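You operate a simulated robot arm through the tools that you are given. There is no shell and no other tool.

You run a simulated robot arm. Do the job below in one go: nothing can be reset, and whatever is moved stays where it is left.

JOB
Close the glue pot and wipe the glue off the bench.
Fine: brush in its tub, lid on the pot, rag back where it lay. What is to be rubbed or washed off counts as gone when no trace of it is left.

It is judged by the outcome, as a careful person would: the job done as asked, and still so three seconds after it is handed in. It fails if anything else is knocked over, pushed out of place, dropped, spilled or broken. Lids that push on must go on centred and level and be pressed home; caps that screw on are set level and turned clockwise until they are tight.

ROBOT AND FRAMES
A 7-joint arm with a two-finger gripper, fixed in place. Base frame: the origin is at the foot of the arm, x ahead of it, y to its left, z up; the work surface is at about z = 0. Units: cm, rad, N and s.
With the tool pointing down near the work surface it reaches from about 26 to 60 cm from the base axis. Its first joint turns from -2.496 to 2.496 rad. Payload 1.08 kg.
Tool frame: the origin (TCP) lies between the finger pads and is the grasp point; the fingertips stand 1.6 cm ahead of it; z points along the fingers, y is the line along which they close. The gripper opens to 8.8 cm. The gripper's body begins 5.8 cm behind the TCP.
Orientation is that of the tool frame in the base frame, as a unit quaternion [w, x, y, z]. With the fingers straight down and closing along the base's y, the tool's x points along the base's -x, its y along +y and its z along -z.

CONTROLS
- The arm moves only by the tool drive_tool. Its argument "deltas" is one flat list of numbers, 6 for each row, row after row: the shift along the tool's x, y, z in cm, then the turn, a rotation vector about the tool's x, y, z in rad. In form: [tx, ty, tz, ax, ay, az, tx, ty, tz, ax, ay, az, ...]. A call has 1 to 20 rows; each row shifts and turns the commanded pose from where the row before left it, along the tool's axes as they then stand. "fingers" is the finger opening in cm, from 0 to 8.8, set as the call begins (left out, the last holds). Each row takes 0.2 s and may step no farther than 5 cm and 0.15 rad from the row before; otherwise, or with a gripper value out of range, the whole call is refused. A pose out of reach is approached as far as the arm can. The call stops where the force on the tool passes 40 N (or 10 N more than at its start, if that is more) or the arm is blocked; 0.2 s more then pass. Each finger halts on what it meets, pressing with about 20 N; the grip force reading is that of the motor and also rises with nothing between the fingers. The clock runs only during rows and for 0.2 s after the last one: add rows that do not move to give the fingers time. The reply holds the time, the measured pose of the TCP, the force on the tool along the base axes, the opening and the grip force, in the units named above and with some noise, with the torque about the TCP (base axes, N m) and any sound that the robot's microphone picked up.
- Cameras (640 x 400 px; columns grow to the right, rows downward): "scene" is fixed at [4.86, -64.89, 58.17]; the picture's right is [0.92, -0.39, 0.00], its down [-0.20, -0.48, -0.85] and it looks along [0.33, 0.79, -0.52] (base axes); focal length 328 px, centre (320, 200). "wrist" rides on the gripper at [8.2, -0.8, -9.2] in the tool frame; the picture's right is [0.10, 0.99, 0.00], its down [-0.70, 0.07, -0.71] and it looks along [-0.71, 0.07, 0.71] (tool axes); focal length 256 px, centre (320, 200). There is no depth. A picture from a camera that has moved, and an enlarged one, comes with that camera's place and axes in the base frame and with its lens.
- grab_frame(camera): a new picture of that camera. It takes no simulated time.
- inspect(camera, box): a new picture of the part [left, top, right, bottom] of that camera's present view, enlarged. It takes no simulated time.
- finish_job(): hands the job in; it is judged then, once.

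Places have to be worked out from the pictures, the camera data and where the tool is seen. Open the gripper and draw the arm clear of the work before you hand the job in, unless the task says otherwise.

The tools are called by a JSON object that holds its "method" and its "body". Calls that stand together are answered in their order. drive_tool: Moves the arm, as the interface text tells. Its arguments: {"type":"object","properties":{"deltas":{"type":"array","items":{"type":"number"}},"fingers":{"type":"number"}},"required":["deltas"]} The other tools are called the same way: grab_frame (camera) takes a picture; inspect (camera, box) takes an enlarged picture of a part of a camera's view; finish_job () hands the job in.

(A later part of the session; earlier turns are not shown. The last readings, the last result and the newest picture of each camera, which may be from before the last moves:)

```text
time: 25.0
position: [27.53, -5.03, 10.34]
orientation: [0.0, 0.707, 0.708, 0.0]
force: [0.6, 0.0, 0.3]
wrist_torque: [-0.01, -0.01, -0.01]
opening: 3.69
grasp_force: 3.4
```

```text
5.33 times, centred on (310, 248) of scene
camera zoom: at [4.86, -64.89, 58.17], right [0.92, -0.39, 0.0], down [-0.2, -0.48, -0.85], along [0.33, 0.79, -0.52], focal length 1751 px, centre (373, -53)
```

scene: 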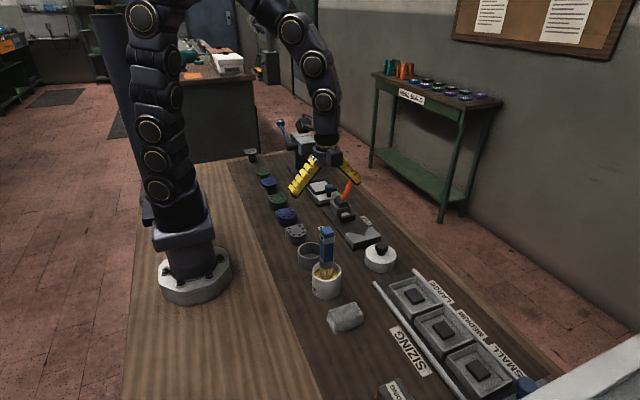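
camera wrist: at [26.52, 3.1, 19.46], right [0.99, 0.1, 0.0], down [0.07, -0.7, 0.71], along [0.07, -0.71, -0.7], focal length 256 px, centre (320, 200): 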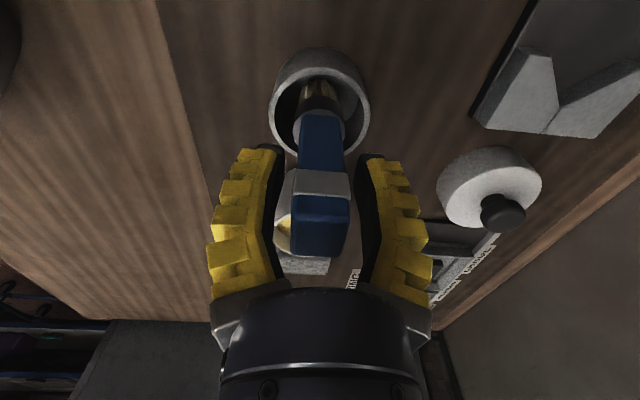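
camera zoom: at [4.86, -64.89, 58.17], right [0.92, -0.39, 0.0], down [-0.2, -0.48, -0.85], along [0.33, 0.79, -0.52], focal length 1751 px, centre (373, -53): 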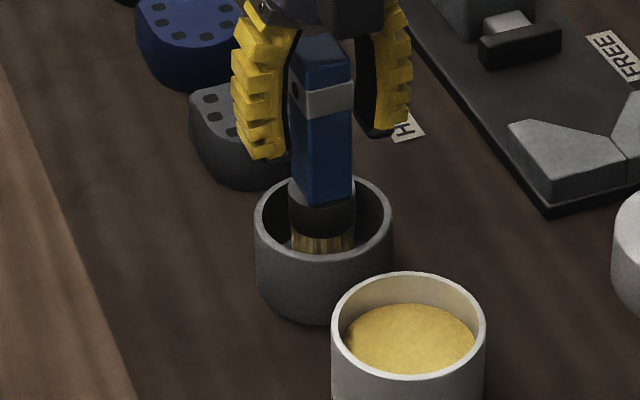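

The brush is standing on its own in the tub. I'll open further and lift straight up clear of it.

{"method": "drive_tool", "body": {"deltas": [0, 0, 0, 0, 0, 0, 0, 0, -0.5, 0, 0, 0, 0, 0, -2, 0, 0, 0, 0, 0, -3, 0, 0, 0, 0, 0, -3, 0, 0, 0, 0, 0, -3, 0, 0, 0, 0, 0, -3, 0, 0, 0, 0, 0, -2, 0, 0, 0], "fingers": 6.0}}

{"method": "grab_frame", "body": {"camera": "scene"}}

{"method": "inspect", "body": {"camera": "scene", "box": [260, 200, 420, 300]}}

{"method": "grab_frame", "body": {"camera": "wrist"}}

```text
time: 26.8
position: [27.54, -5.14, 26.72]
orientation: [0.0, 0.707, 0.707, 0.0]
force: [-0.2, 0.0, 0.3]
wrist_torque: [0.0, -0.02, -0.01]
opening: 6.38
grasp_force: 2.2
```

```text
taken
```

scene: 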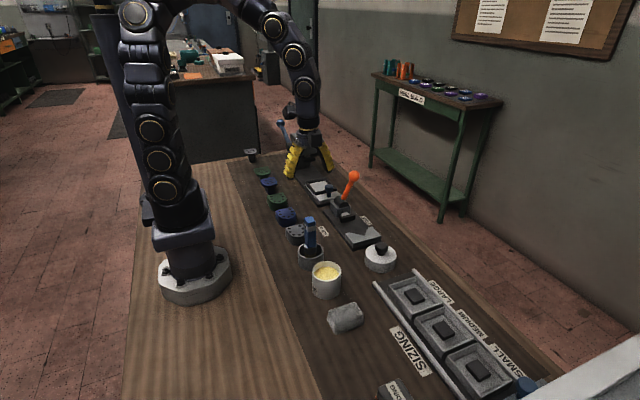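

```text
4.00 times, centred on (340, 250) of scene
camera zoom: at [4.86, -64.89, 58.17], right [0.92, -0.39, 0.0], down [-0.2, -0.48, -0.85], along [0.33, 0.79, -0.52], focal length 1313 px, centre (240, 0)
```

zoom: 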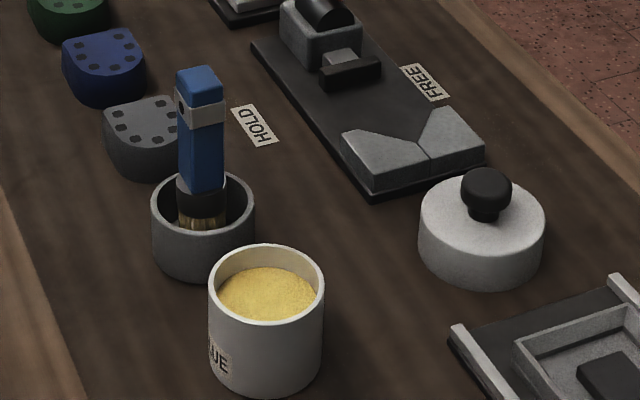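

```text
taken
camera wrist: at [26.49, 3.04, 35.93], right [0.99, 0.1, 0.0], down [0.07, -0.7, 0.71], along [0.07, -0.71, -0.71], focal length 256 px, centre (320, 200)
```

wrist: 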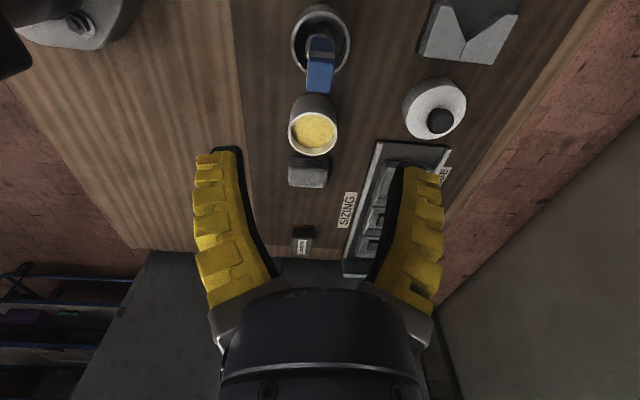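

The brush stands upright in its tub and the pot hasn't moved. I'll zoom on the pot, lid and rag from here to refine the pot centre and knob position.

{"method": "inspect", "body": {"camera": "wrist", "box": [260, 85, 372, 155]}}

{"method": "inspect", "body": {"camera": "wrist", "box": [380, 65, 492, 135]}}

{"method": "inspect", "body": {"camera": "wrist", "box": [260, 140, 372, 210]}}

```text
5.71 times, centred on (316, 120) of wrist
camera zoom: at [26.49, 3.04, 35.93], right [0.99, 0.1, 0.0], down [0.07, -0.7, 0.71], along [0.07, -0.71, -0.71], focal length 1463 px, centre (343, 657)
```

zoom: 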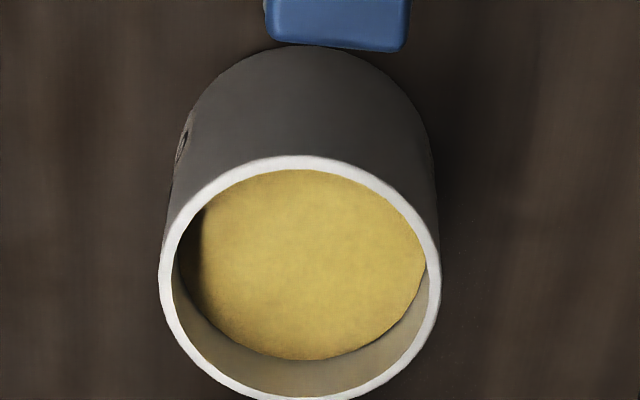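

```text
5.71 times, centred on (436, 100) of wrist
camera zoom: at [26.49, 3.04, 35.93], right [0.99, 0.1, 0.0], down [0.07, -0.7, 0.71], along [0.07, -0.71, -0.71], focal length 1463 px, centre (-343, 771)
```

zoom: 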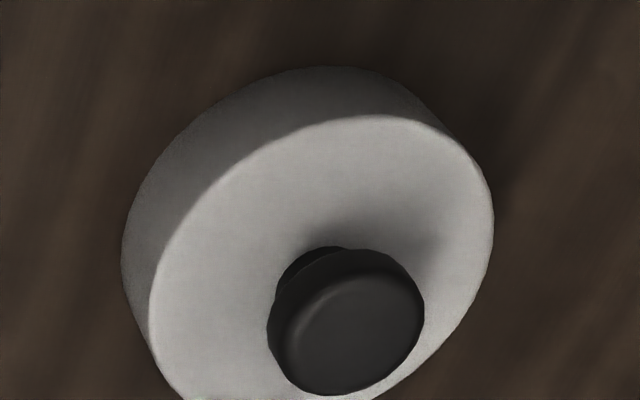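

```text
5.71 times, centred on (316, 175) of wrist
camera zoom: at [26.49, 3.04, 35.93], right [0.99, 0.1, 0.0], down [0.07, -0.7, 0.71], along [0.07, -0.71, -0.71], focal length 1463 px, centre (343, 343)
```

zoom: 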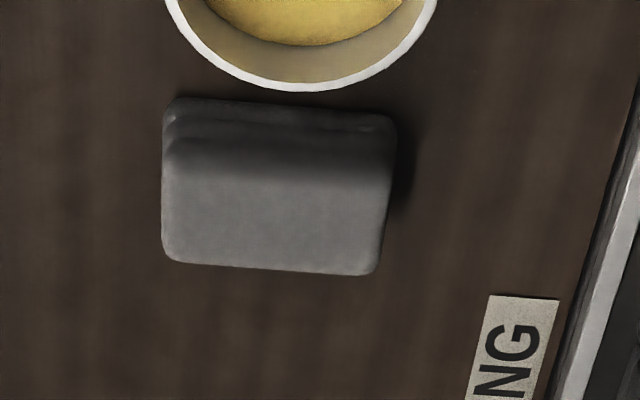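

The knob is at about (43.7, -11.85), with its centre at z about 5.2. I'll move over it at height, then come down to z 13 and look again.

{"method": "drive_tool", "body": {"deltas": [-1.68, 4.04, 0, 0, 0, 0, -1.68, 4.04, 0, 0, 0, 0, -1.68, 4.04, 0, 0, 0, 0, -1.68, 4.04, 0, 0, 0, 0, 0, 0, 4, 0, 0, 0, 0, 0, 4, 0, 0, 0, 0, 0, 4, 0, 0, 0, 0, 0, 1.7, 0, 0, 0, 0, 0, 0, 0, 0, 0], "fingers": 6.0}}

{"method": "grab_frame", "body": {"camera": "wrist"}}

{"method": "inspect", "body": {"camera": "scene", "box": [300, 190, 460, 290]}}

```text
time: 28.8
position: [43.74, -11.83, 12.96]
orientation: [0.0, 0.707, 0.707, 0.0]
force: [0.2, -0.1, -0.2]
wrist_torque: [0.01, -0.01, 0.03]
opening: 6.37
grasp_force: 2.6
```

```text
taken
camera wrist: at [42.75, -3.65, 22.12], right [0.99, 0.1, 0.0], down [0.07, -0.7, 0.71], along [0.07, -0.71, -0.71], focal length 256 px, centre (320, 200)
```

wrist: 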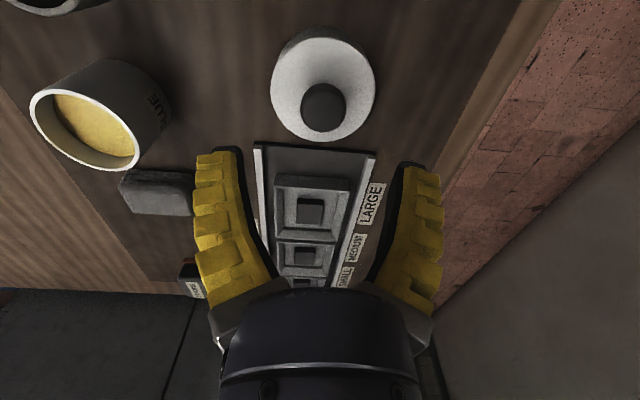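

```text
4.00 times, centred on (380, 240) of scene
camera zoom: at [4.86, -64.89, 58.17], right [0.92, -0.39, 0.0], down [-0.2, -0.48, -0.85], along [0.33, 0.79, -0.52], focal length 1313 px, centre (80, 40)
```

zoom: 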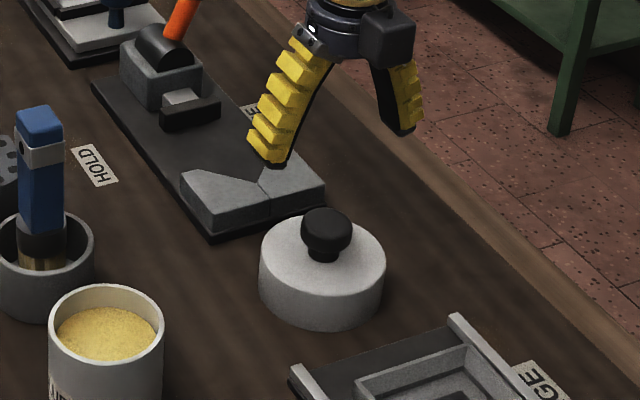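

The knob is straight below the tool in x. I'll zoom to fix its y before descending.

{"method": "inspect", "body": {"camera": "wrist", "box": [256, 20, 400, 110]}}

{"method": "inspect", "body": {"camera": "wrist", "box": [256, 60, 400, 150]}}

```text
4.44 times, centred on (328, 65) of wrist
camera zoom: at [42.75, -3.65, 22.12], right [0.99, 0.1, 0.0], down [0.07, -0.7, 0.71], along [0.07, -0.71, -0.71], focal length 1138 px, centre (284, 800)
```

zoom: 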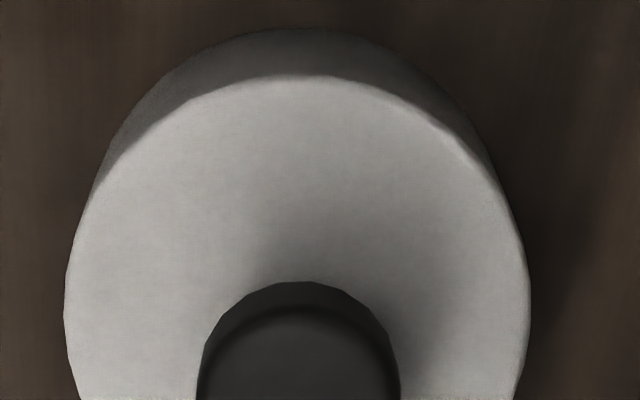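

```text
4.44 times, centred on (328, 105) of wrist
camera zoom: at [42.75, -3.65, 22.12], right [0.99, 0.1, 0.0], down [0.07, -0.7, 0.71], along [0.07, -0.71, -0.71], focal length 1138 px, centre (284, 622)
```

zoom: 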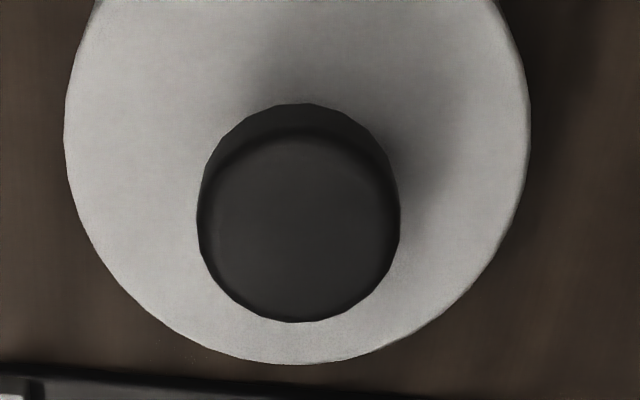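

The lid centre comes out at (43.73, -11.74) with radius about 3.8, nearly under the tool. I'll descend to z 5.7 so the fingers straddle the knob just above the lid top.

{"method": "drive_tool", "body": {"deltas": [0.08, 0, 2, 0, 0, 0, 0, 0, 2, 0, 0, 0, 0, 0, 1.5, 0, 0, 0, 0, 0, 1, 0, 0, 0, 0, 0, 0.76, 0, 0, 0, 0, 0, 0, 0, 0, 0], "fingers": 6.0}}

{"method": "grab_frame", "body": {"camera": "wrist"}}

{"method": "inspect", "body": {"camera": "scene", "box": [300, 190, 460, 290]}}

```text
time: 30.2
position: [43.76, -11.68, 5.73]
orientation: [0.0, 0.707, 0.707, 0.0]
force: [-0.3, 0.6, 0.2]
wrist_torque: [0.01, 0.05, -0.03]
opening: 6.39
grasp_force: 3.0
```

```text
taken
camera wrist: at [42.68, -3.55, 14.89], right [0.99, 0.1, 0.0], down [0.07, -0.7, 0.71], along [0.07, -0.71, -0.7], focal length 256 px, centre (320, 200)
```

wrist: 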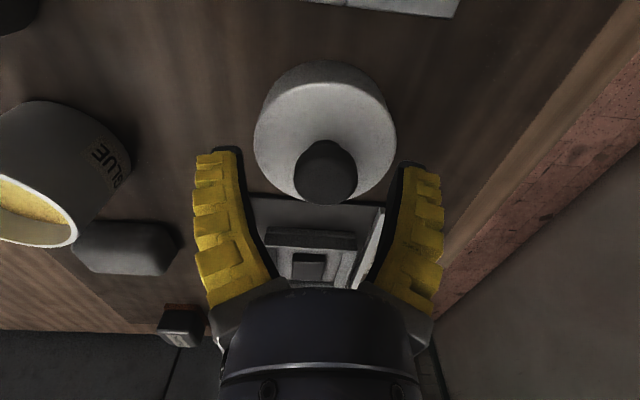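

```text
4.00 times, centred on (380, 240) of scene
camera zoom: at [4.86, -64.89, 58.17], right [0.92, -0.39, 0.0], down [-0.2, -0.48, -0.85], along [0.33, 0.79, -0.52], focal length 1313 px, centre (80, 40)
```

zoom: 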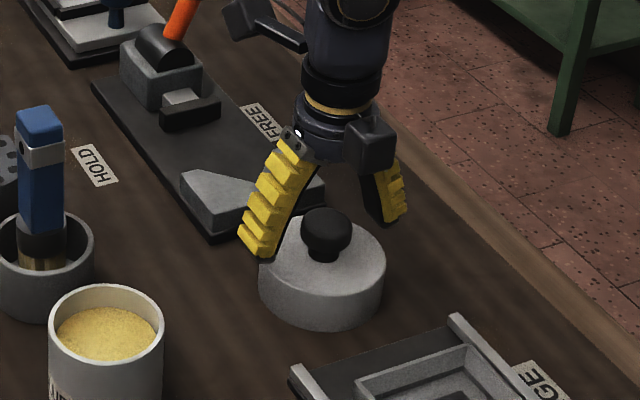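

The fingers are centred around the knob. I'll close to grip it.

{"method": "drive_tool", "body": {"deltas": [0, 0, 0, 0, 0, 0, 0, 0, 0, 0, 0, 0, 0, 0, 0, 0, 0, 0, 0, 0, 0, 0, 0, 0], "fingers": 1.5}}

{"method": "grab_frame", "body": {"camera": "wrist"}}

{"method": "inspect", "body": {"camera": "scene", "box": [300, 190, 460, 290]}}

```text
time: 31.2
position: [43.79, -11.75, 5.83]
orientation: [0.0, 0.706, 0.708, 0.001]
force: [-2.5, 1.3, 15.6]
wrist_torque: [-0.08, 0.09, -0.04]
opening: 2.18
grasp_force: 19.4
```

```text
taken
camera wrist: at [42.7, -3.56, 14.96], right [0.99, 0.1, 0.0], down [0.07, -0.7, 0.71], along [0.07, -0.71, -0.7], focal length 256 px, centre (320, 200)
```

wrist: 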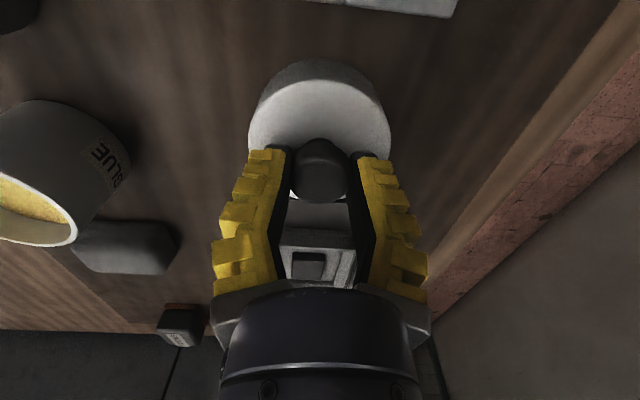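

```text
4.00 times, centred on (380, 240) of scene
camera zoom: at [4.86, -64.89, 58.17], right [0.92, -0.39, 0.0], down [-0.2, -0.48, -0.85], along [0.33, 0.79, -0.52], focal length 1313 px, centre (80, 40)
```

zoom: 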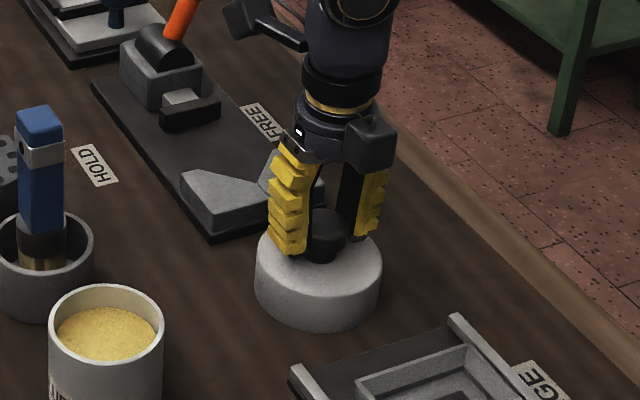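

The knob is gripped. I'll lift slowly by a few centimetres and check that the lid hangs level, and whether glue was hidden under it.

{"method": "drive_tool", "body": {"deltas": [0, 0, -0.3, 0, 0, 0, 0, 0, -0.5, 0, 0, 0, 0, 0, -0.8, 0, 0, 0, 0, 0, -1, 0, 0, 0, 0, 0, -1, 0, 0, 0, 0, 0, -1, 0, 0, 0, 0, 0, -1, 0, 0, 0, 0, 0, -1, 0, 0, 0, 0, 0, 0, 0, 0, 0]}}

{"method": "grab_frame", "body": {"camera": "wrist"}}

{"method": "inspect", "body": {"camera": "scene", "box": [300, 190, 460, 290]}}

```text
time: 33.2
position: [43.75, -11.81, 12.36]
orientation: [0.0, 0.706, 0.708, 0.0]
force: [0.2, -0.1, -0.7]
wrist_torque: [0.0, 0.0, -0.09]
opening: 1.73
grasp_force: 20.3
```

```text
taken
camera wrist: at [42.7, -3.57, 21.56], right [0.99, 0.1, 0.0], down [0.07, -0.7, 0.71], along [0.07, -0.71, -0.71], focal length 256 px, centre (320, 200)
```

wrist: 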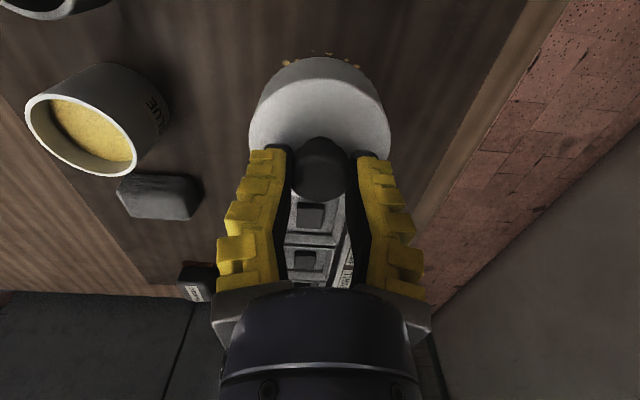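

```text
4.00 times, centred on (380, 240) of scene
camera zoom: at [4.86, -64.89, 58.17], right [0.92, -0.39, 0.0], down [-0.2, -0.48, -0.85], along [0.33, 0.79, -0.52], focal length 1313 px, centre (80, 40)
```

zoom: 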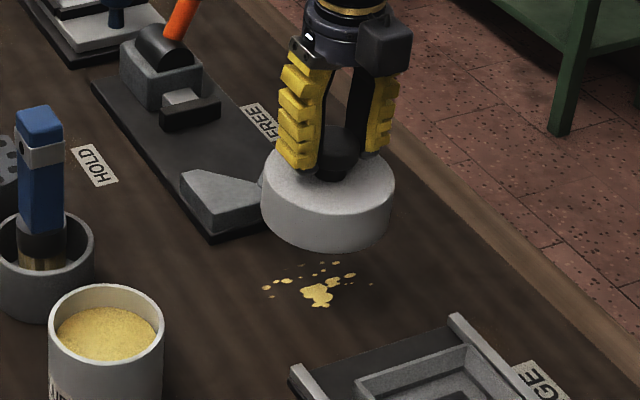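

The glue patch was under the lid, near (43.7, -11.8), and the lid hangs level. I'll lift higher, carry the lid over the pot and check alignment from both cameras.

{"method": "drive_tool", "body": {"deltas": [0, 0, -2, 0, 0, 0, 0, 0, -2, 0, 0, 0, -0.62, -3.3, 0, 0, 0, 0, -0.62, -3.3, 0, 0, 0, 0, -0.62, -3.3, 0, 0, 0, 0, -0.62, -3.3, 0, 0, 0, 0, -0.62, -3.3, 0, 0, 0, 0, 0, 0, 0, 0, 0, 0]}}

{"method": "grab_frame", "body": {"camera": "wrist"}}

{"method": "inspect", "body": {"camera": "scene", "box": [260, 210, 420, 310]}}

{"method": "inspect", "body": {"camera": "scene", "box": [350, 230, 430, 280]}}

```text
time: 35.0
position: [27.25, -14.91, 16.19]
orientation: [0.0, 0.706, 0.708, 0.0]
force: [-0.1, -0.2, 0.7]
wrist_torque: [0.05, -0.02, -0.02]
opening: 1.64
grasp_force: 19.7
```

```text
taken
camera wrist: at [26.16, -6.71, 25.38], right [0.99, 0.1, 0.0], down [0.07, -0.7, 0.71], along [0.07, -0.71, -0.7], focal length 256 px, centre (320, 200)
```

wrist: 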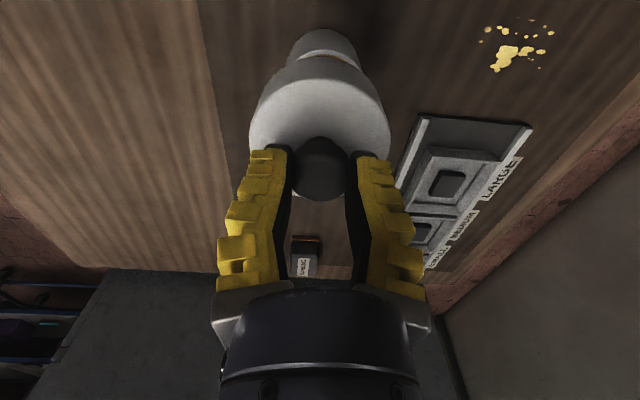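

```text
4.00 times, centred on (340, 260) of scene
camera zoom: at [4.86, -64.89, 58.17], right [0.92, -0.39, 0.0], down [-0.2, -0.48, -0.85], along [0.33, 0.79, -0.52], focal length 1313 px, centre (240, -40)
```

zoom: 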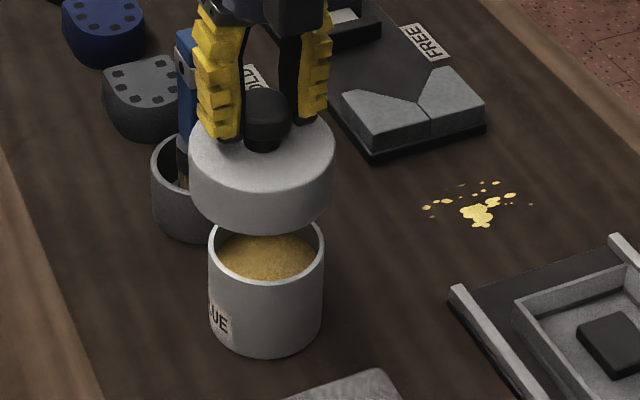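

```text
8.00 times, centred on (390, 255) of scene
camera zoom: at [4.86, -64.89, 58.17], right [0.92, -0.39, 0.0], down [-0.2, -0.48, -0.85], along [0.33, 0.79, -0.52], focal length 2627 px, centre (-240, -240)
```

zoom: 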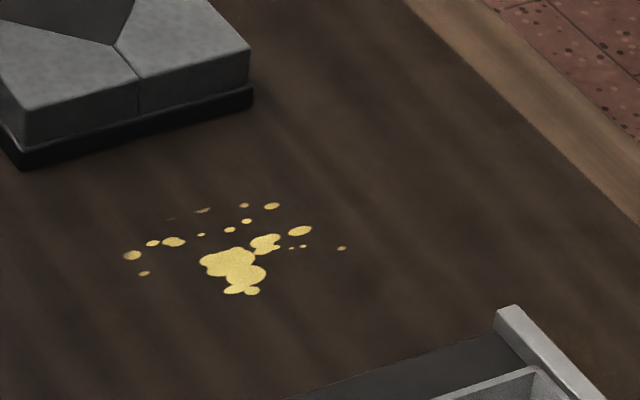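

The lid is above the pot and the glue patch is fully exposed. I'll zoom both views to measure the offset between the lid and the pot.

{"method": "inspect", "body": {"camera": "wrist", "box": [240, 20, 400, 120]}}

{"method": "inspect", "body": {"camera": "scene", "box": [290, 230, 370, 280]}}

{"method": "inspect", "body": {"camera": "scene", "box": [290, 255, 370, 305]}}

```text
4.00 times, centred on (320, 70) of wrist
camera zoom: at [26.16, -6.71, 25.38], right [0.99, 0.1, 0.0], down [0.07, -0.7, 0.71], along [0.07, -0.71, -0.7], focal length 1024 px, centre (320, 720)
```

zoom: 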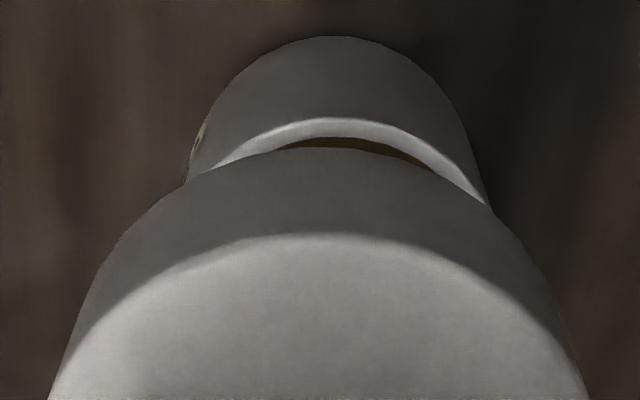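

```text
8.00 times, centred on (330, 255) of scene
camera zoom: at [4.86, -64.89, 58.17], right [0.92, -0.39, 0.0], down [-0.2, -0.48, -0.85], along [0.33, 0.79, -0.52], focal length 2627 px, centre (240, -240)
```

zoom: 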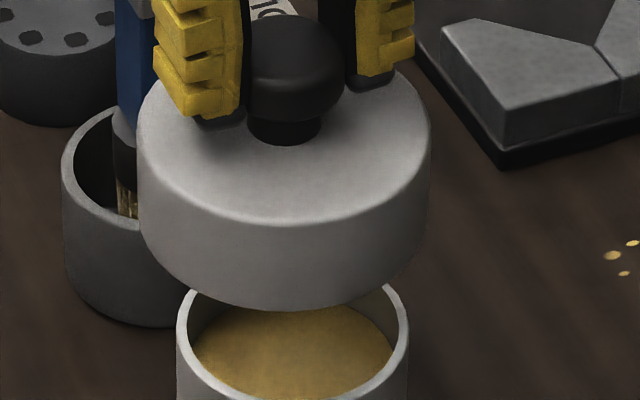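

```text
8.00 times, centred on (330, 280) of scene
camera zoom: at [4.86, -64.89, 58.17], right [0.92, -0.39, 0.0], down [-0.2, -0.48, -0.85], along [0.33, 0.79, -0.52], focal length 2627 px, centre (240, -440)
```

zoom: 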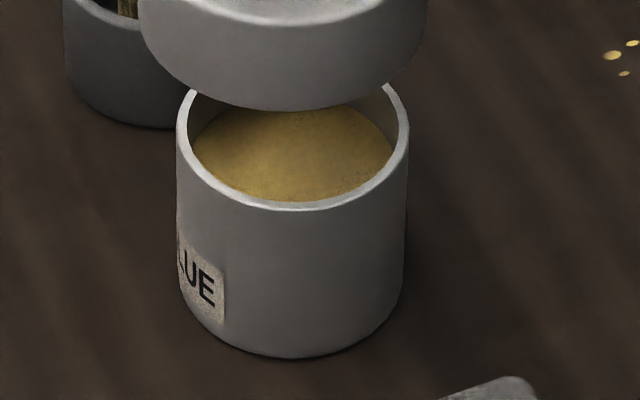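

The lid may be tilted slightly in the grip, so I'll zoom further on it to judge how level it is.

{"method": "inspect", "body": {"camera": "scene", "box": [302, 235, 350, 265]}}

{"method": "inspect", "body": {"camera": "scene", "box": [302, 245, 350, 275]}}

{"method": "inspect", "body": {"camera": "wrist", "box": [240, 60, 400, 160]}}

```text
13.33 times, centred on (326, 250) of scene
camera zoom: at [4.86, -64.89, 58.17], right [0.92, -0.39, 0.0], down [-0.2, -0.48, -0.85], along [0.33, 0.79, -0.52], focal length 4378 px, centre (240, -467)
```

zoom: 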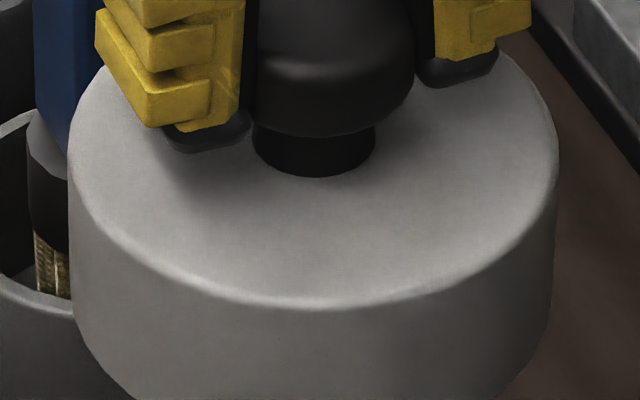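

```text
13.33 times, centred on (326, 260) of scene
camera zoom: at [4.86, -64.89, 58.17], right [0.92, -0.39, 0.0], down [-0.2, -0.48, -0.85], along [0.33, 0.79, -0.52], focal length 4378 px, centre (240, -600)
```

zoom: 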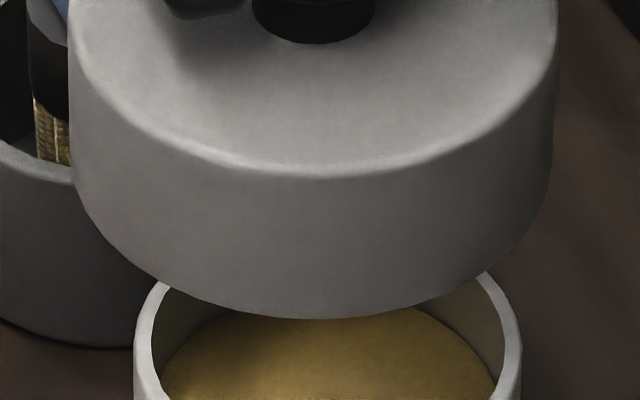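

```text
4.00 times, centred on (320, 110) of wrist
camera zoom: at [26.16, -6.71, 25.38], right [0.99, 0.1, 0.0], down [0.07, -0.7, 0.71], along [0.07, -0.71, -0.7], focal length 1024 px, centre (320, 560)
```

zoom: 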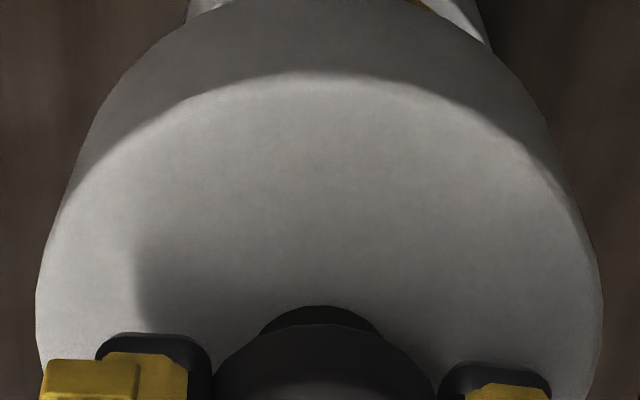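

The lid is level within about 2°. It seems 0.2 to 0.3 cm off the pot in x, but its y offset is uncertain. I'll turn the gripper -90° about the lid's axis so the wrist camera looks along +x and measures y directly.

{"method": "drive_tool", "body": {"deltas": [0, 0, -0.5, 0, 0, -0.1428, 0, 0, 0, 0, 0, -0.1428, 0, 0, 0, 0, 0, -0.1428, 0, 0, 0, 0, 0, -0.1428, 0, 0, 0, 0, 0, -0.1428, 0, 0, 0, 0, 0, -0.1428, 0, 0, 0, 0, 0, -0.1428, 0, 0, 0, 0, 0, -0.1428, 0, 0, 0, 0, 0, -0.1428, 0, 0, 0, 0, 0, -0.1428, 0, 0, 0, 0, 0, -0.1428, 0, 0, 0, 0, 0, 0]}}

{"method": "grab_frame", "body": {"camera": "wrist"}}

{"method": "inspect", "body": {"camera": "wrist", "box": [240, 20, 400, 120]}}

{"method": "inspect", "body": {"camera": "scene", "box": [290, 230, 370, 280]}}

```text
time: 37.6
position: [27.27, -14.91, 16.81]
orientation: [0.001, -0.002, 1.0, 0.001]
force: [0.8, -0.3, 0.0]
wrist_torque: [0.0, -0.01, 0.02]
opening: 1.61
grasp_force: 20.4
```

```text
taken
camera wrist: at [18.88, -15.75, 26.04], right [-0.11, 0.99, 0.0], down [0.7, 0.07, 0.71], along [0.7, 0.08, -0.71], focal length 256 px, centre (320, 200)
```

wrist: 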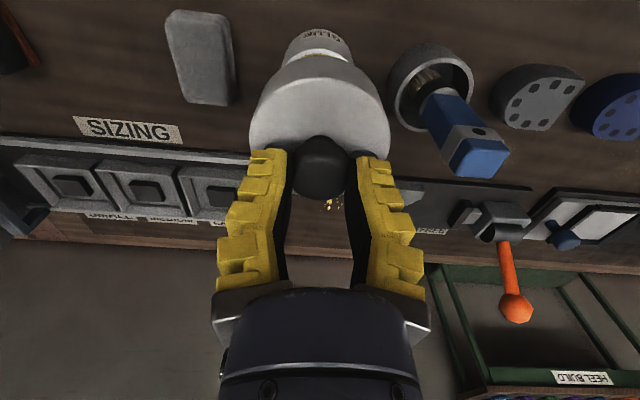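

```text
4.00 times, centred on (320, 70) of wrist
camera zoom: at [18.88, -15.75, 26.04], right [-0.11, 0.99, 0.0], down [0.7, 0.07, 0.71], along [0.7, 0.08, -0.71], focal length 1024 px, centre (320, 720)
```

zoom: 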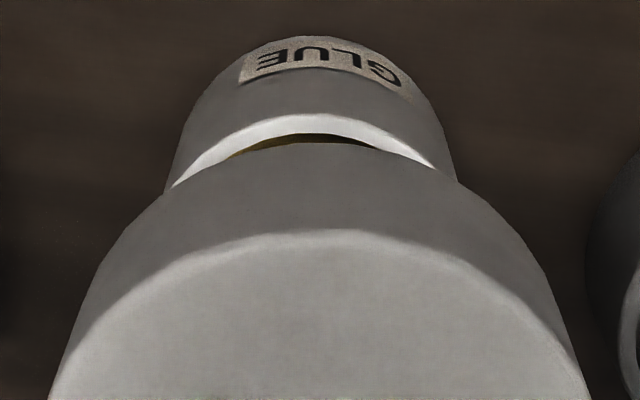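

```text
8.00 times, centred on (330, 255) of scene
camera zoom: at [4.86, -64.89, 58.17], right [0.92, -0.39, 0.0], down [-0.2, -0.48, -0.85], along [0.33, 0.79, -0.52], focal length 2627 px, centre (240, -240)
```

zoom: 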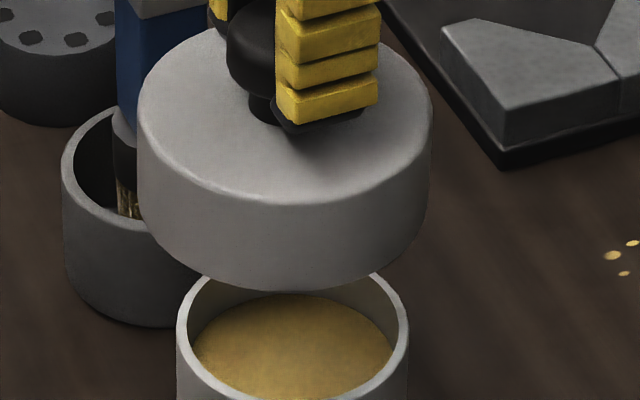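

In this view the pot sits about 0.2 cm to -y of the lid, and the earlier view put it 0.27 cm to +x. I'll correct by both amounts, lower to just above the rim and measure again.

{"method": "drive_tool", "body": {"deltas": [-0.27, -0.18, 0, 0, 0, 0, 0, 0, 1.2, 0, 0, 0, 0, 0, 1.2, 0, 0, 0, 0, 0, 0.9, 0, 0, 0, 0, 0, 0, 0, 0, 0]}}

{"method": "inspect", "body": {"camera": "wrist", "box": [240, 20, 400, 120]}}

{"method": "inspect", "body": {"camera": "scene", "box": [290, 235, 370, 285]}}

{"method": "inspect", "body": {"camera": "scene", "box": [302, 255, 350, 285]}}

```text
time: 38.8
position: [27.4, -15.01, 13.48]
orientation: [-0.001, 0.0, 1.0, 0.0]
force: [-0.1, -0.7, -1.3]
wrist_torque: [0.01, -0.02, -0.03]
opening: 1.6
grasp_force: 19.6
```

```text
4.00 times, centred on (320, 70) of wrist
camera zoom: at [19.06, -15.85, 22.69], right [-0.1, 0.99, 0.0], down [0.7, 0.07, 0.71], along [0.71, 0.07, -0.7], focal length 1024 px, centre (320, 720)
```

zoom: 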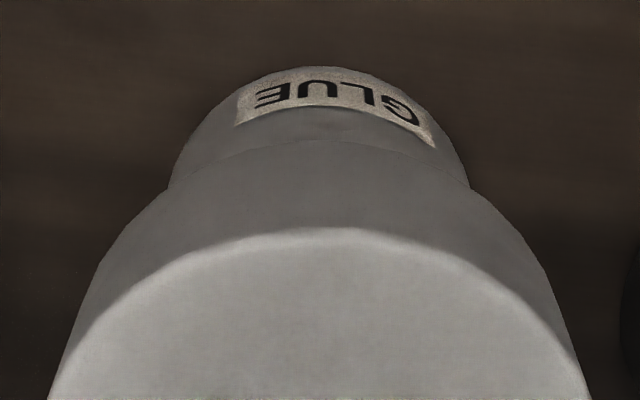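

```text
8.00 times, centred on (330, 260) of scene
camera zoom: at [4.86, -64.89, 58.17], right [0.92, -0.39, 0.0], down [-0.2, -0.48, -0.85], along [0.33, 0.79, -0.52], focal length 2627 px, centre (240, -280)
```

zoom: 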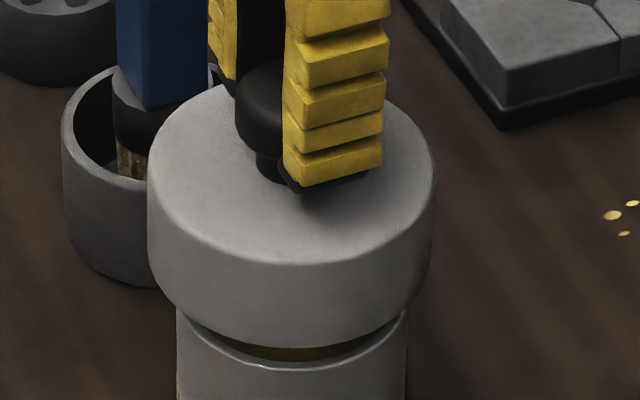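

```text
13.33 times, centred on (326, 270) of scene
camera zoom: at [4.86, -64.89, 58.17], right [0.92, -0.39, 0.0], down [-0.2, -0.48, -0.85], along [0.33, 0.79, -0.52], focal length 4378 px, centre (240, -733)
```

zoom: 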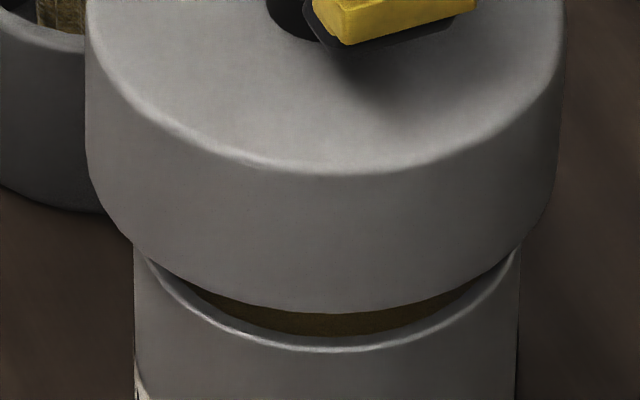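

The lid is now within about 0.05 cm of the pot axis in both views, with roughly 1.3 cm between the skirt and the rim. I'll lower in small steps and watch for force as the skirt starts over the rim.

{"method": "drive_tool", "body": {"deltas": [-0.05, -0.02, 0.3, 0, 0, 0, 0, 0, 0.3, 0, 0, 0, 0, 0, 0.3, 0, 0, 0, 0, 0, 0.3, 0, 0, 0, 0, 0, 0, 0, 0, 0]}}

{"method": "inspect", "body": {"camera": "scene", "box": [302, 255, 350, 285]}}

{"method": "inspect", "body": {"camera": "wrist", "box": [240, 20, 400, 120]}}

```text
time: 40.0
position: [27.45, -14.94, 12.4]
orientation: [0.0, 0.001, 1.0, 0.0]
force: [-0.1, -1.1, -0.2]
wrist_torque: [-0.02, -0.01, 0.02]
opening: 1.62
grasp_force: 20.0
```

```text
13.33 times, centred on (326, 270) of scene
camera zoom: at [4.86, -64.89, 58.17], right [0.92, -0.39, 0.0], down [-0.2, -0.48, -0.85], along [0.33, 0.79, -0.52], focal length 4378 px, centre (240, -733)
```

zoom: 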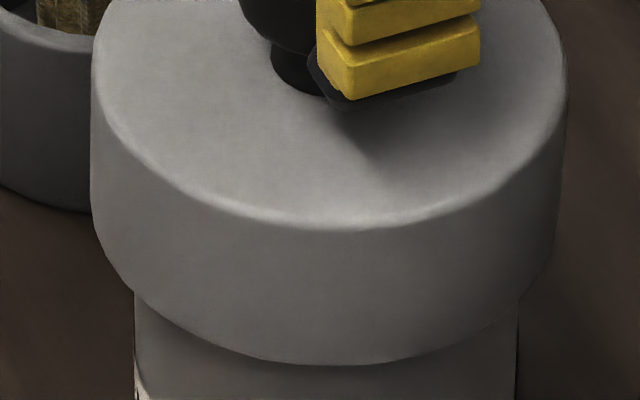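

```text
4.00 times, centred on (320, 70) of wrist
camera zoom: at [19.15, -15.86, 21.55], right [-0.1, 0.99, 0.0], down [0.7, 0.07, 0.71], along [0.71, 0.07, -0.71], focal length 1024 px, centre (320, 720)
```

zoom: 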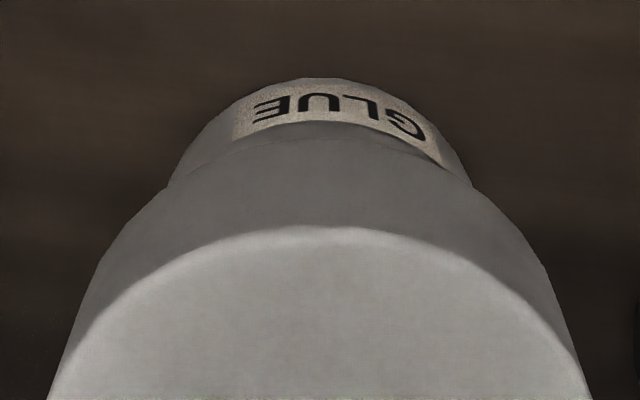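

The lid is centred on the pot in both views with no contact force yet. I'll keep lowering in 0.25 cm steps.

{"method": "drive_tool", "body": {"deltas": [0, 0, 0.25, 0, 0, 0, 0, 0, 0.25, 0, 0, 0, 0, 0, 0.25, 0, 0, 0, 0, 0, 0, 0, 0, 0]}}

{"method": "inspect", "body": {"camera": "scene", "box": [290, 240, 370, 290]}}

```text
time: 41.0
position: [27.56, -15.17, 11.48]
orientation: [0.0, 0.0, 1.0, 0.0]
force: [-0.6, 0.2, -0.4]
wrist_torque: [-0.01, -0.01, 0.01]
opening: 2.02
grasp_force: 18.8
```

```text
8.00 times, centred on (330, 265) of scene
camera zoom: at [4.86, -64.89, 58.17], right [0.92, -0.39, 0.0], down [-0.2, -0.48, -0.85], along [0.33, 0.79, -0.52], focal length 2627 px, centre (240, -320)
```

zoom: 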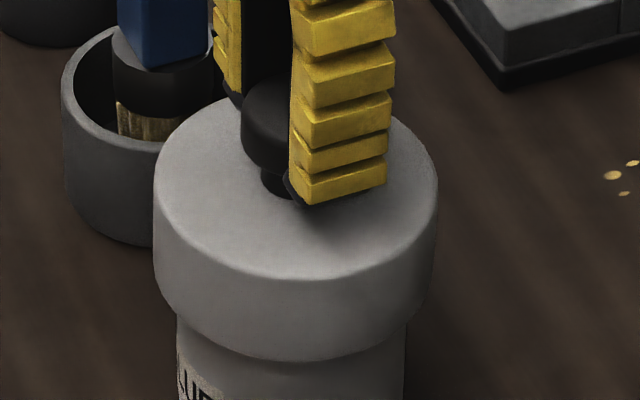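

The skirt is at the rim and the reading is still near zero, though the opening changed slightly. I'll continue gently and check from both cameras.

{"method": "drive_tool", "body": {"deltas": [0, 0, 0.2, 0, 0, 0, 0, 0, 0.2, 0, 0, 0, 0, 0, 0, 0, 0, 0]}}

{"method": "inspect", "body": {"camera": "scene", "box": [290, 240, 370, 290]}}

{"method": "grab_frame", "body": {"camera": "wrist"}}

```text
time: 41.8
position: [27.61, -14.97, 11.21]
orientation: [0.0, 0.0, 1.0, 0.0]
force: [0.7, -1.2, -0.4]
wrist_torque: [0.04, 0.02, 0.0]
opening: 1.63
grasp_force: 19.9
```

```text
8.00 times, centred on (330, 265) of scene
camera zoom: at [4.86, -64.89, 58.17], right [0.92, -0.39, 0.0], down [-0.2, -0.48, -0.85], along [0.33, 0.79, -0.52], focal length 2627 px, centre (240, -320)
```

zoom: 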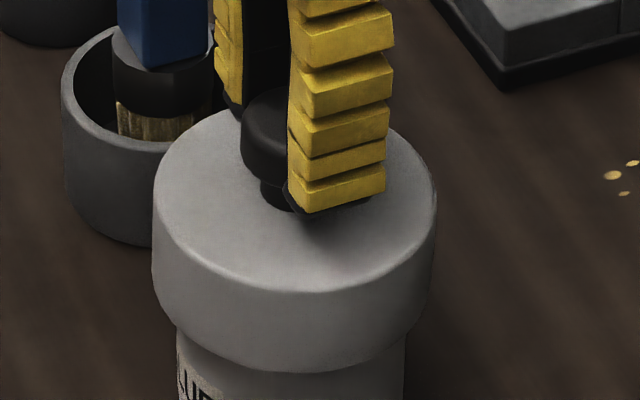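

```text
taken
camera wrist: at [19.2, -15.92, 20.42], right [-0.1, 0.99, 0.0], down [0.7, 0.07, 0.71], along [0.71, 0.07, -0.7], focal length 256 px, centre (320, 200)
```

wrist: 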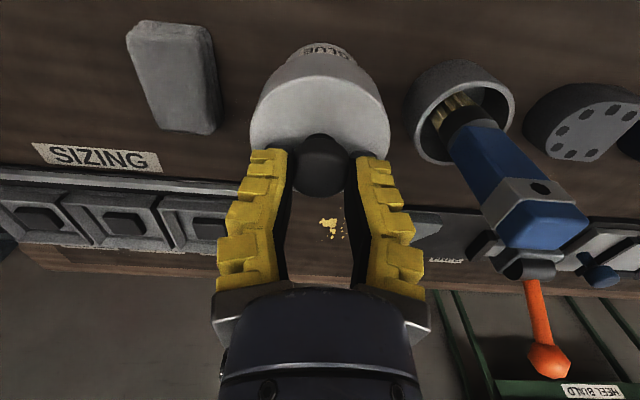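

The skirt has slid about 1 cm over the rim, centred and with no resistance. I'll keep lowering until I feel the lid seat.

{"method": "drive_tool", "body": {"deltas": [0, 0, 0.2, 0, 0, 0, 0, 0, 0.2, 0, 0, 0, 0, 0, 0.2, 0, 0, 0, 0, 0, 0.2, 0, 0, 0, 0, 0, 0, 0, 0, 0]}}

{"method": "inspect", "body": {"camera": "scene", "box": [290, 240, 370, 290]}}

```text
time: 43.0
position: [27.49, -14.92, 10.44]
orientation: [0.001, 0.0, 1.0, 0.0]
force: [-0.1, 0.5, -0.9]
wrist_torque: [0.04, -0.02, -0.02]
opening: 1.59
grasp_force: 20.4
```

```text
8.00 times, centred on (330, 265) of scene
camera zoom: at [4.86, -64.89, 58.17], right [0.92, -0.39, 0.0], down [-0.2, -0.48, -0.85], along [0.33, 0.79, -0.52], focal length 2627 px, centre (240, -320)
```

zoom: 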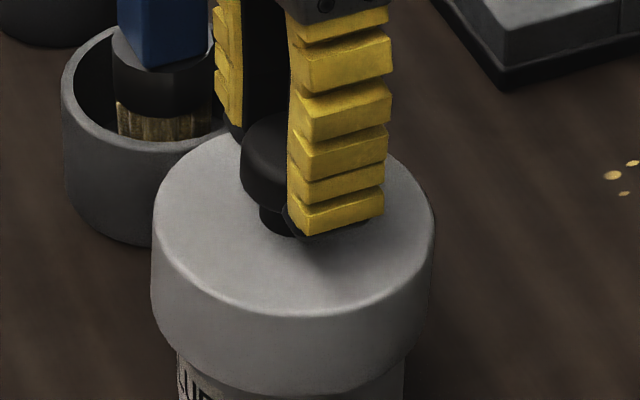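

It is still moving freely at z 10.44, so I'll continue down.

{"method": "drive_tool", "body": {"deltas": [0, 0, 0.2, 0, 0, 0, 0, 0, 0.2, 0, 0, 0, 0, 0, 0.2, 0, 0, 0, 0, 0, 0, 0, 0, 0]}}

{"method": "inspect", "body": {"camera": "scene", "box": [290, 240, 370, 290]}}

```text
time: 44.0
position: [27.62, -15.04, 9.85]
orientation: [0.0, 0.0, 1.0, 0.0]
force: [-0.8, -0.3, 0.7]
wrist_torque: [0.03, -0.05, 0.01]
opening: 1.71
grasp_force: 20.3
```

```text
8.00 times, centred on (330, 265) of scene
camera zoom: at [4.86, -64.89, 58.17], right [0.92, -0.39, 0.0], down [-0.2, -0.48, -0.85], along [0.33, 0.79, -0.52], focal length 2627 px, centre (240, -320)
```

zoom: 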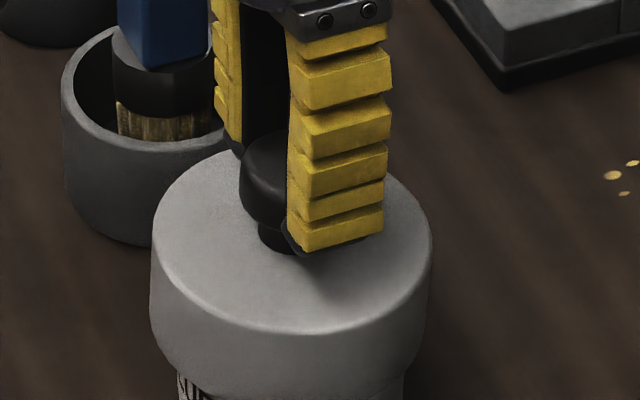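

The lid keeps sliding down evenly, so I'll continue in 0.15 cm steps to find the seat.

{"method": "drive_tool", "body": {"deltas": [0, 0, 0.15, 0, 0, 0, 0, 0, 0.15, 0, 0, 0, 0, 0, 0.15, 0, 0, 0, 0, 0, 0, 0, 0, 0]}}

{"method": "inspect", "body": {"camera": "scene", "box": [290, 250, 370, 300]}}

```text
time: 45.0
position: [27.56, -14.99, 9.32]
orientation: [0.0, 0.0, 1.0, 0.0]
force: [-2.3, 2.1, 16.3]
wrist_torque: [0.03, 0.02, -0.02]
opening: 1.95
grasp_force: 19.9
```

```text
8.00 times, centred on (330, 275) of scene
camera zoom: at [4.86, -64.89, 58.17], right [0.92, -0.39, 0.0], down [-0.2, -0.48, -0.85], along [0.33, 0.79, -0.52], focal length 2627 px, centre (240, -400)
```

zoom: 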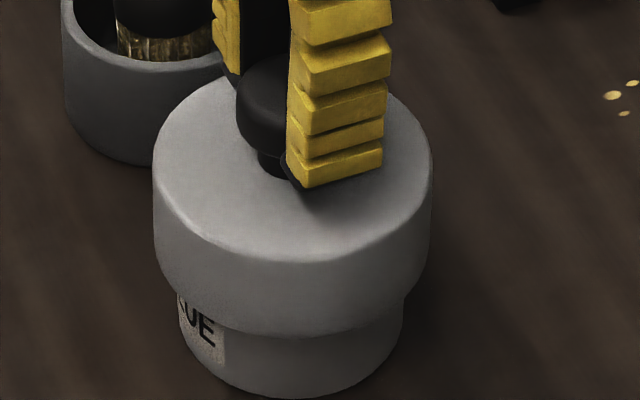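

Contact now reads 16 N, with the lid top about level with the seated height. I'll press further in small steps, up to the force limit, to push it home.

{"method": "drive_tool", "body": {"deltas": [0, 0, 0.1, 0, 0, 0, 0, 0, 0.1, 0, 0, 0, 0, 0, 0, 0, 0, 0]}}

```text
time: 45.8
position: [27.57, -14.93, 9.14]
orientation: [-0.001, 0.001, 1.0, 0.0]
force: [-1.9, 0.5, 15.8]
wrist_torque: [-0.02, 0.06, -0.03]
opening: 2.11
grasp_force: 20.1
```

The fingers start to slip on the knob at about 16 N, so pushing this way won't go much further. I'll release the knob, rise, close the fingers and press straight down on the knob top.

{"method": "drive_tool", "body": {"deltas": [0, 0, -0.1, 0, 0, 0, 0, 0, 0, 0, 0, 0, 0, 0, 0, 0, 0, 0, 0, 0, -1, 0, 0, 0, 0, 0, -2, 0, 0, 0, 0, 0, -2, 0, 0, 0, 0, 0, -1, 0, 0, 0], "fingers": 6.0}}

{"method": "inspect", "body": {"camera": "scene", "box": [290, 245, 370, 295]}}

{"method": "grab_frame", "body": {"camera": "wrist"}}

{"method": "inspect", "body": {"camera": "wrist", "box": [240, 20, 400, 120]}}

```text
time: 47.4
position: [27.63, -15.02, 15.29]
orientation: [0.001, 0.0, 1.0, 0.001]
force: [-0.7, 0.1, -0.1]
wrist_torque: [-0.02, 0.01, -0.01]
opening: 6.39
grasp_force: 2.5
```

```text
8.00 times, centred on (330, 270) of scene
camera zoom: at [4.86, -64.89, 58.17], right [0.92, -0.39, 0.0], down [-0.2, -0.48, -0.85], along [0.33, 0.79, -0.52], focal length 2627 px, centre (240, -360)
```

zoom: 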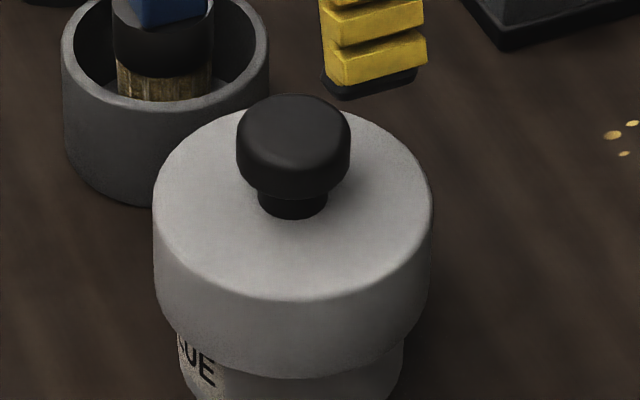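

```text
taken
camera wrist: at [19.19, -15.83, 24.36], right [-0.1, 0.99, 0.0], down [0.7, 0.07, 0.71], along [0.71, 0.07, -0.7], focal length 256 px, centre (320, 200)
```

wrist: 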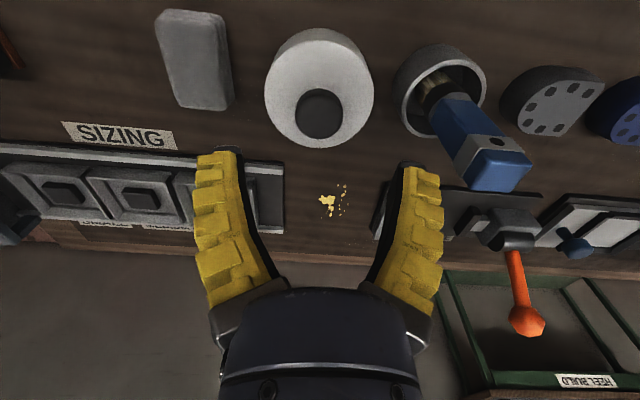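

```text
4.00 times, centred on (320, 70) of wrist
camera zoom: at [19.19, -15.83, 24.36], right [-0.1, 0.99, 0.0], down [0.7, 0.07, 0.71], along [0.71, 0.07, -0.7], focal length 1024 px, centre (320, 720)
```

zoom: 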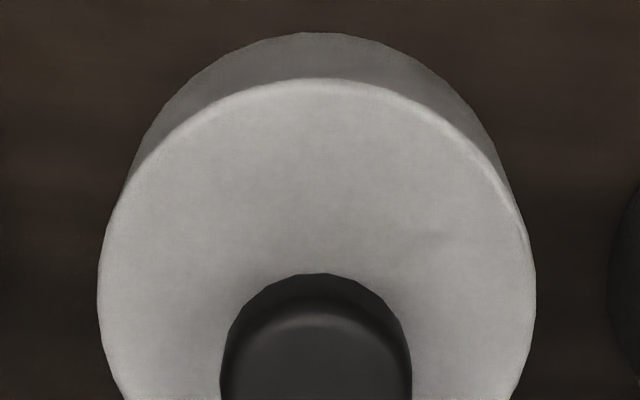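

The lid sits centred and level on the pot. I'll close the fingers and come down on the knob top to press it.

{"method": "drive_tool", "body": {"deltas": [0, 0, 0, 0, 0, 0, 0, 0, 0, 0, 0, 0, 0, 0, 0, 0, 0, 0, 0, 0, 0, 0, 0, 0, 0, 0, 1.2, 0, 0, 0, 0, 0, 1.2, 0, 0, 0, 0, 0, 0.6, 0, 0, 0, 0, 0, 0, 0, 0, 0], "fingers": 0}}

{"method": "inspect", "body": {"camera": "scene", "box": [290, 230, 370, 280]}}

{"method": "grab_frame", "body": {"camera": "wrist"}}

```text
time: 49.2
position: [27.64, -15.03, 12.17]
orientation: [0.0, 0.0, 1.0, 0.0]
force: [0.8, 0.3, -0.1]
wrist_torque: [0.0, -0.01, 0.0]
opening: 0.0
grasp_force: 20.0
```

```text
8.00 times, centred on (330, 255) of scene
camera zoom: at [4.86, -64.89, 58.17], right [0.92, -0.39, 0.0], down [-0.2, -0.48, -0.85], along [0.33, 0.79, -0.52], focal length 2627 px, centre (240, -240)
```

zoom: 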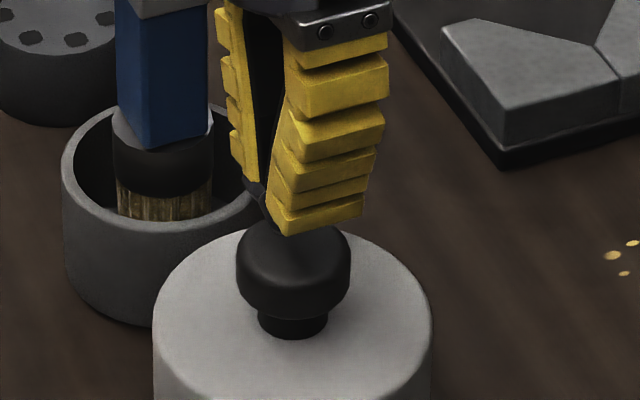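

```text
taken
camera wrist: at [19.16, -15.9, 21.43], right [-0.1, 0.99, 0.0], down [0.7, 0.07, 0.71], along [0.71, 0.07, -0.71], focal length 256 px, centre (320, 200)
```

wrist: 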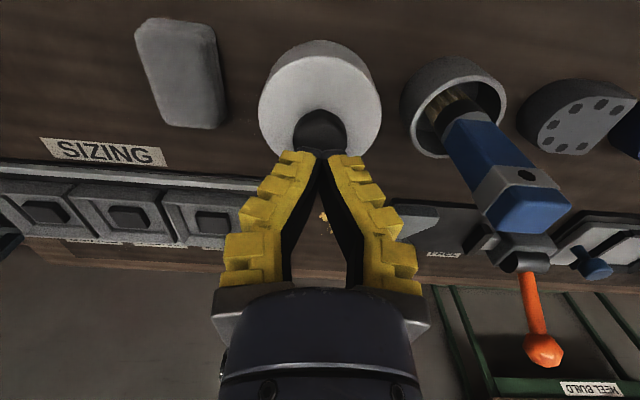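

The closed fingertips are right above the knob. I'll lower in small steps to contact and press.

{"method": "drive_tool", "body": {"deltas": [0, 0, 0.4, 0, 0, 0, 0, 0, 0.3, 0, 0, 0, 0, 0, 0.2, 0, 0, 0, 0, 0, 0, 0, 0, 0]}}

```text
time: 50.2
position: [27.52, -14.95, 11.32]
orientation: [0.0, 0.0, 1.0, 0.0]
force: [0.5, 0.8, 0.7]
wrist_torque: [0.01, 0.01, -0.01]
opening: 0.0
grasp_force: 20.0
```

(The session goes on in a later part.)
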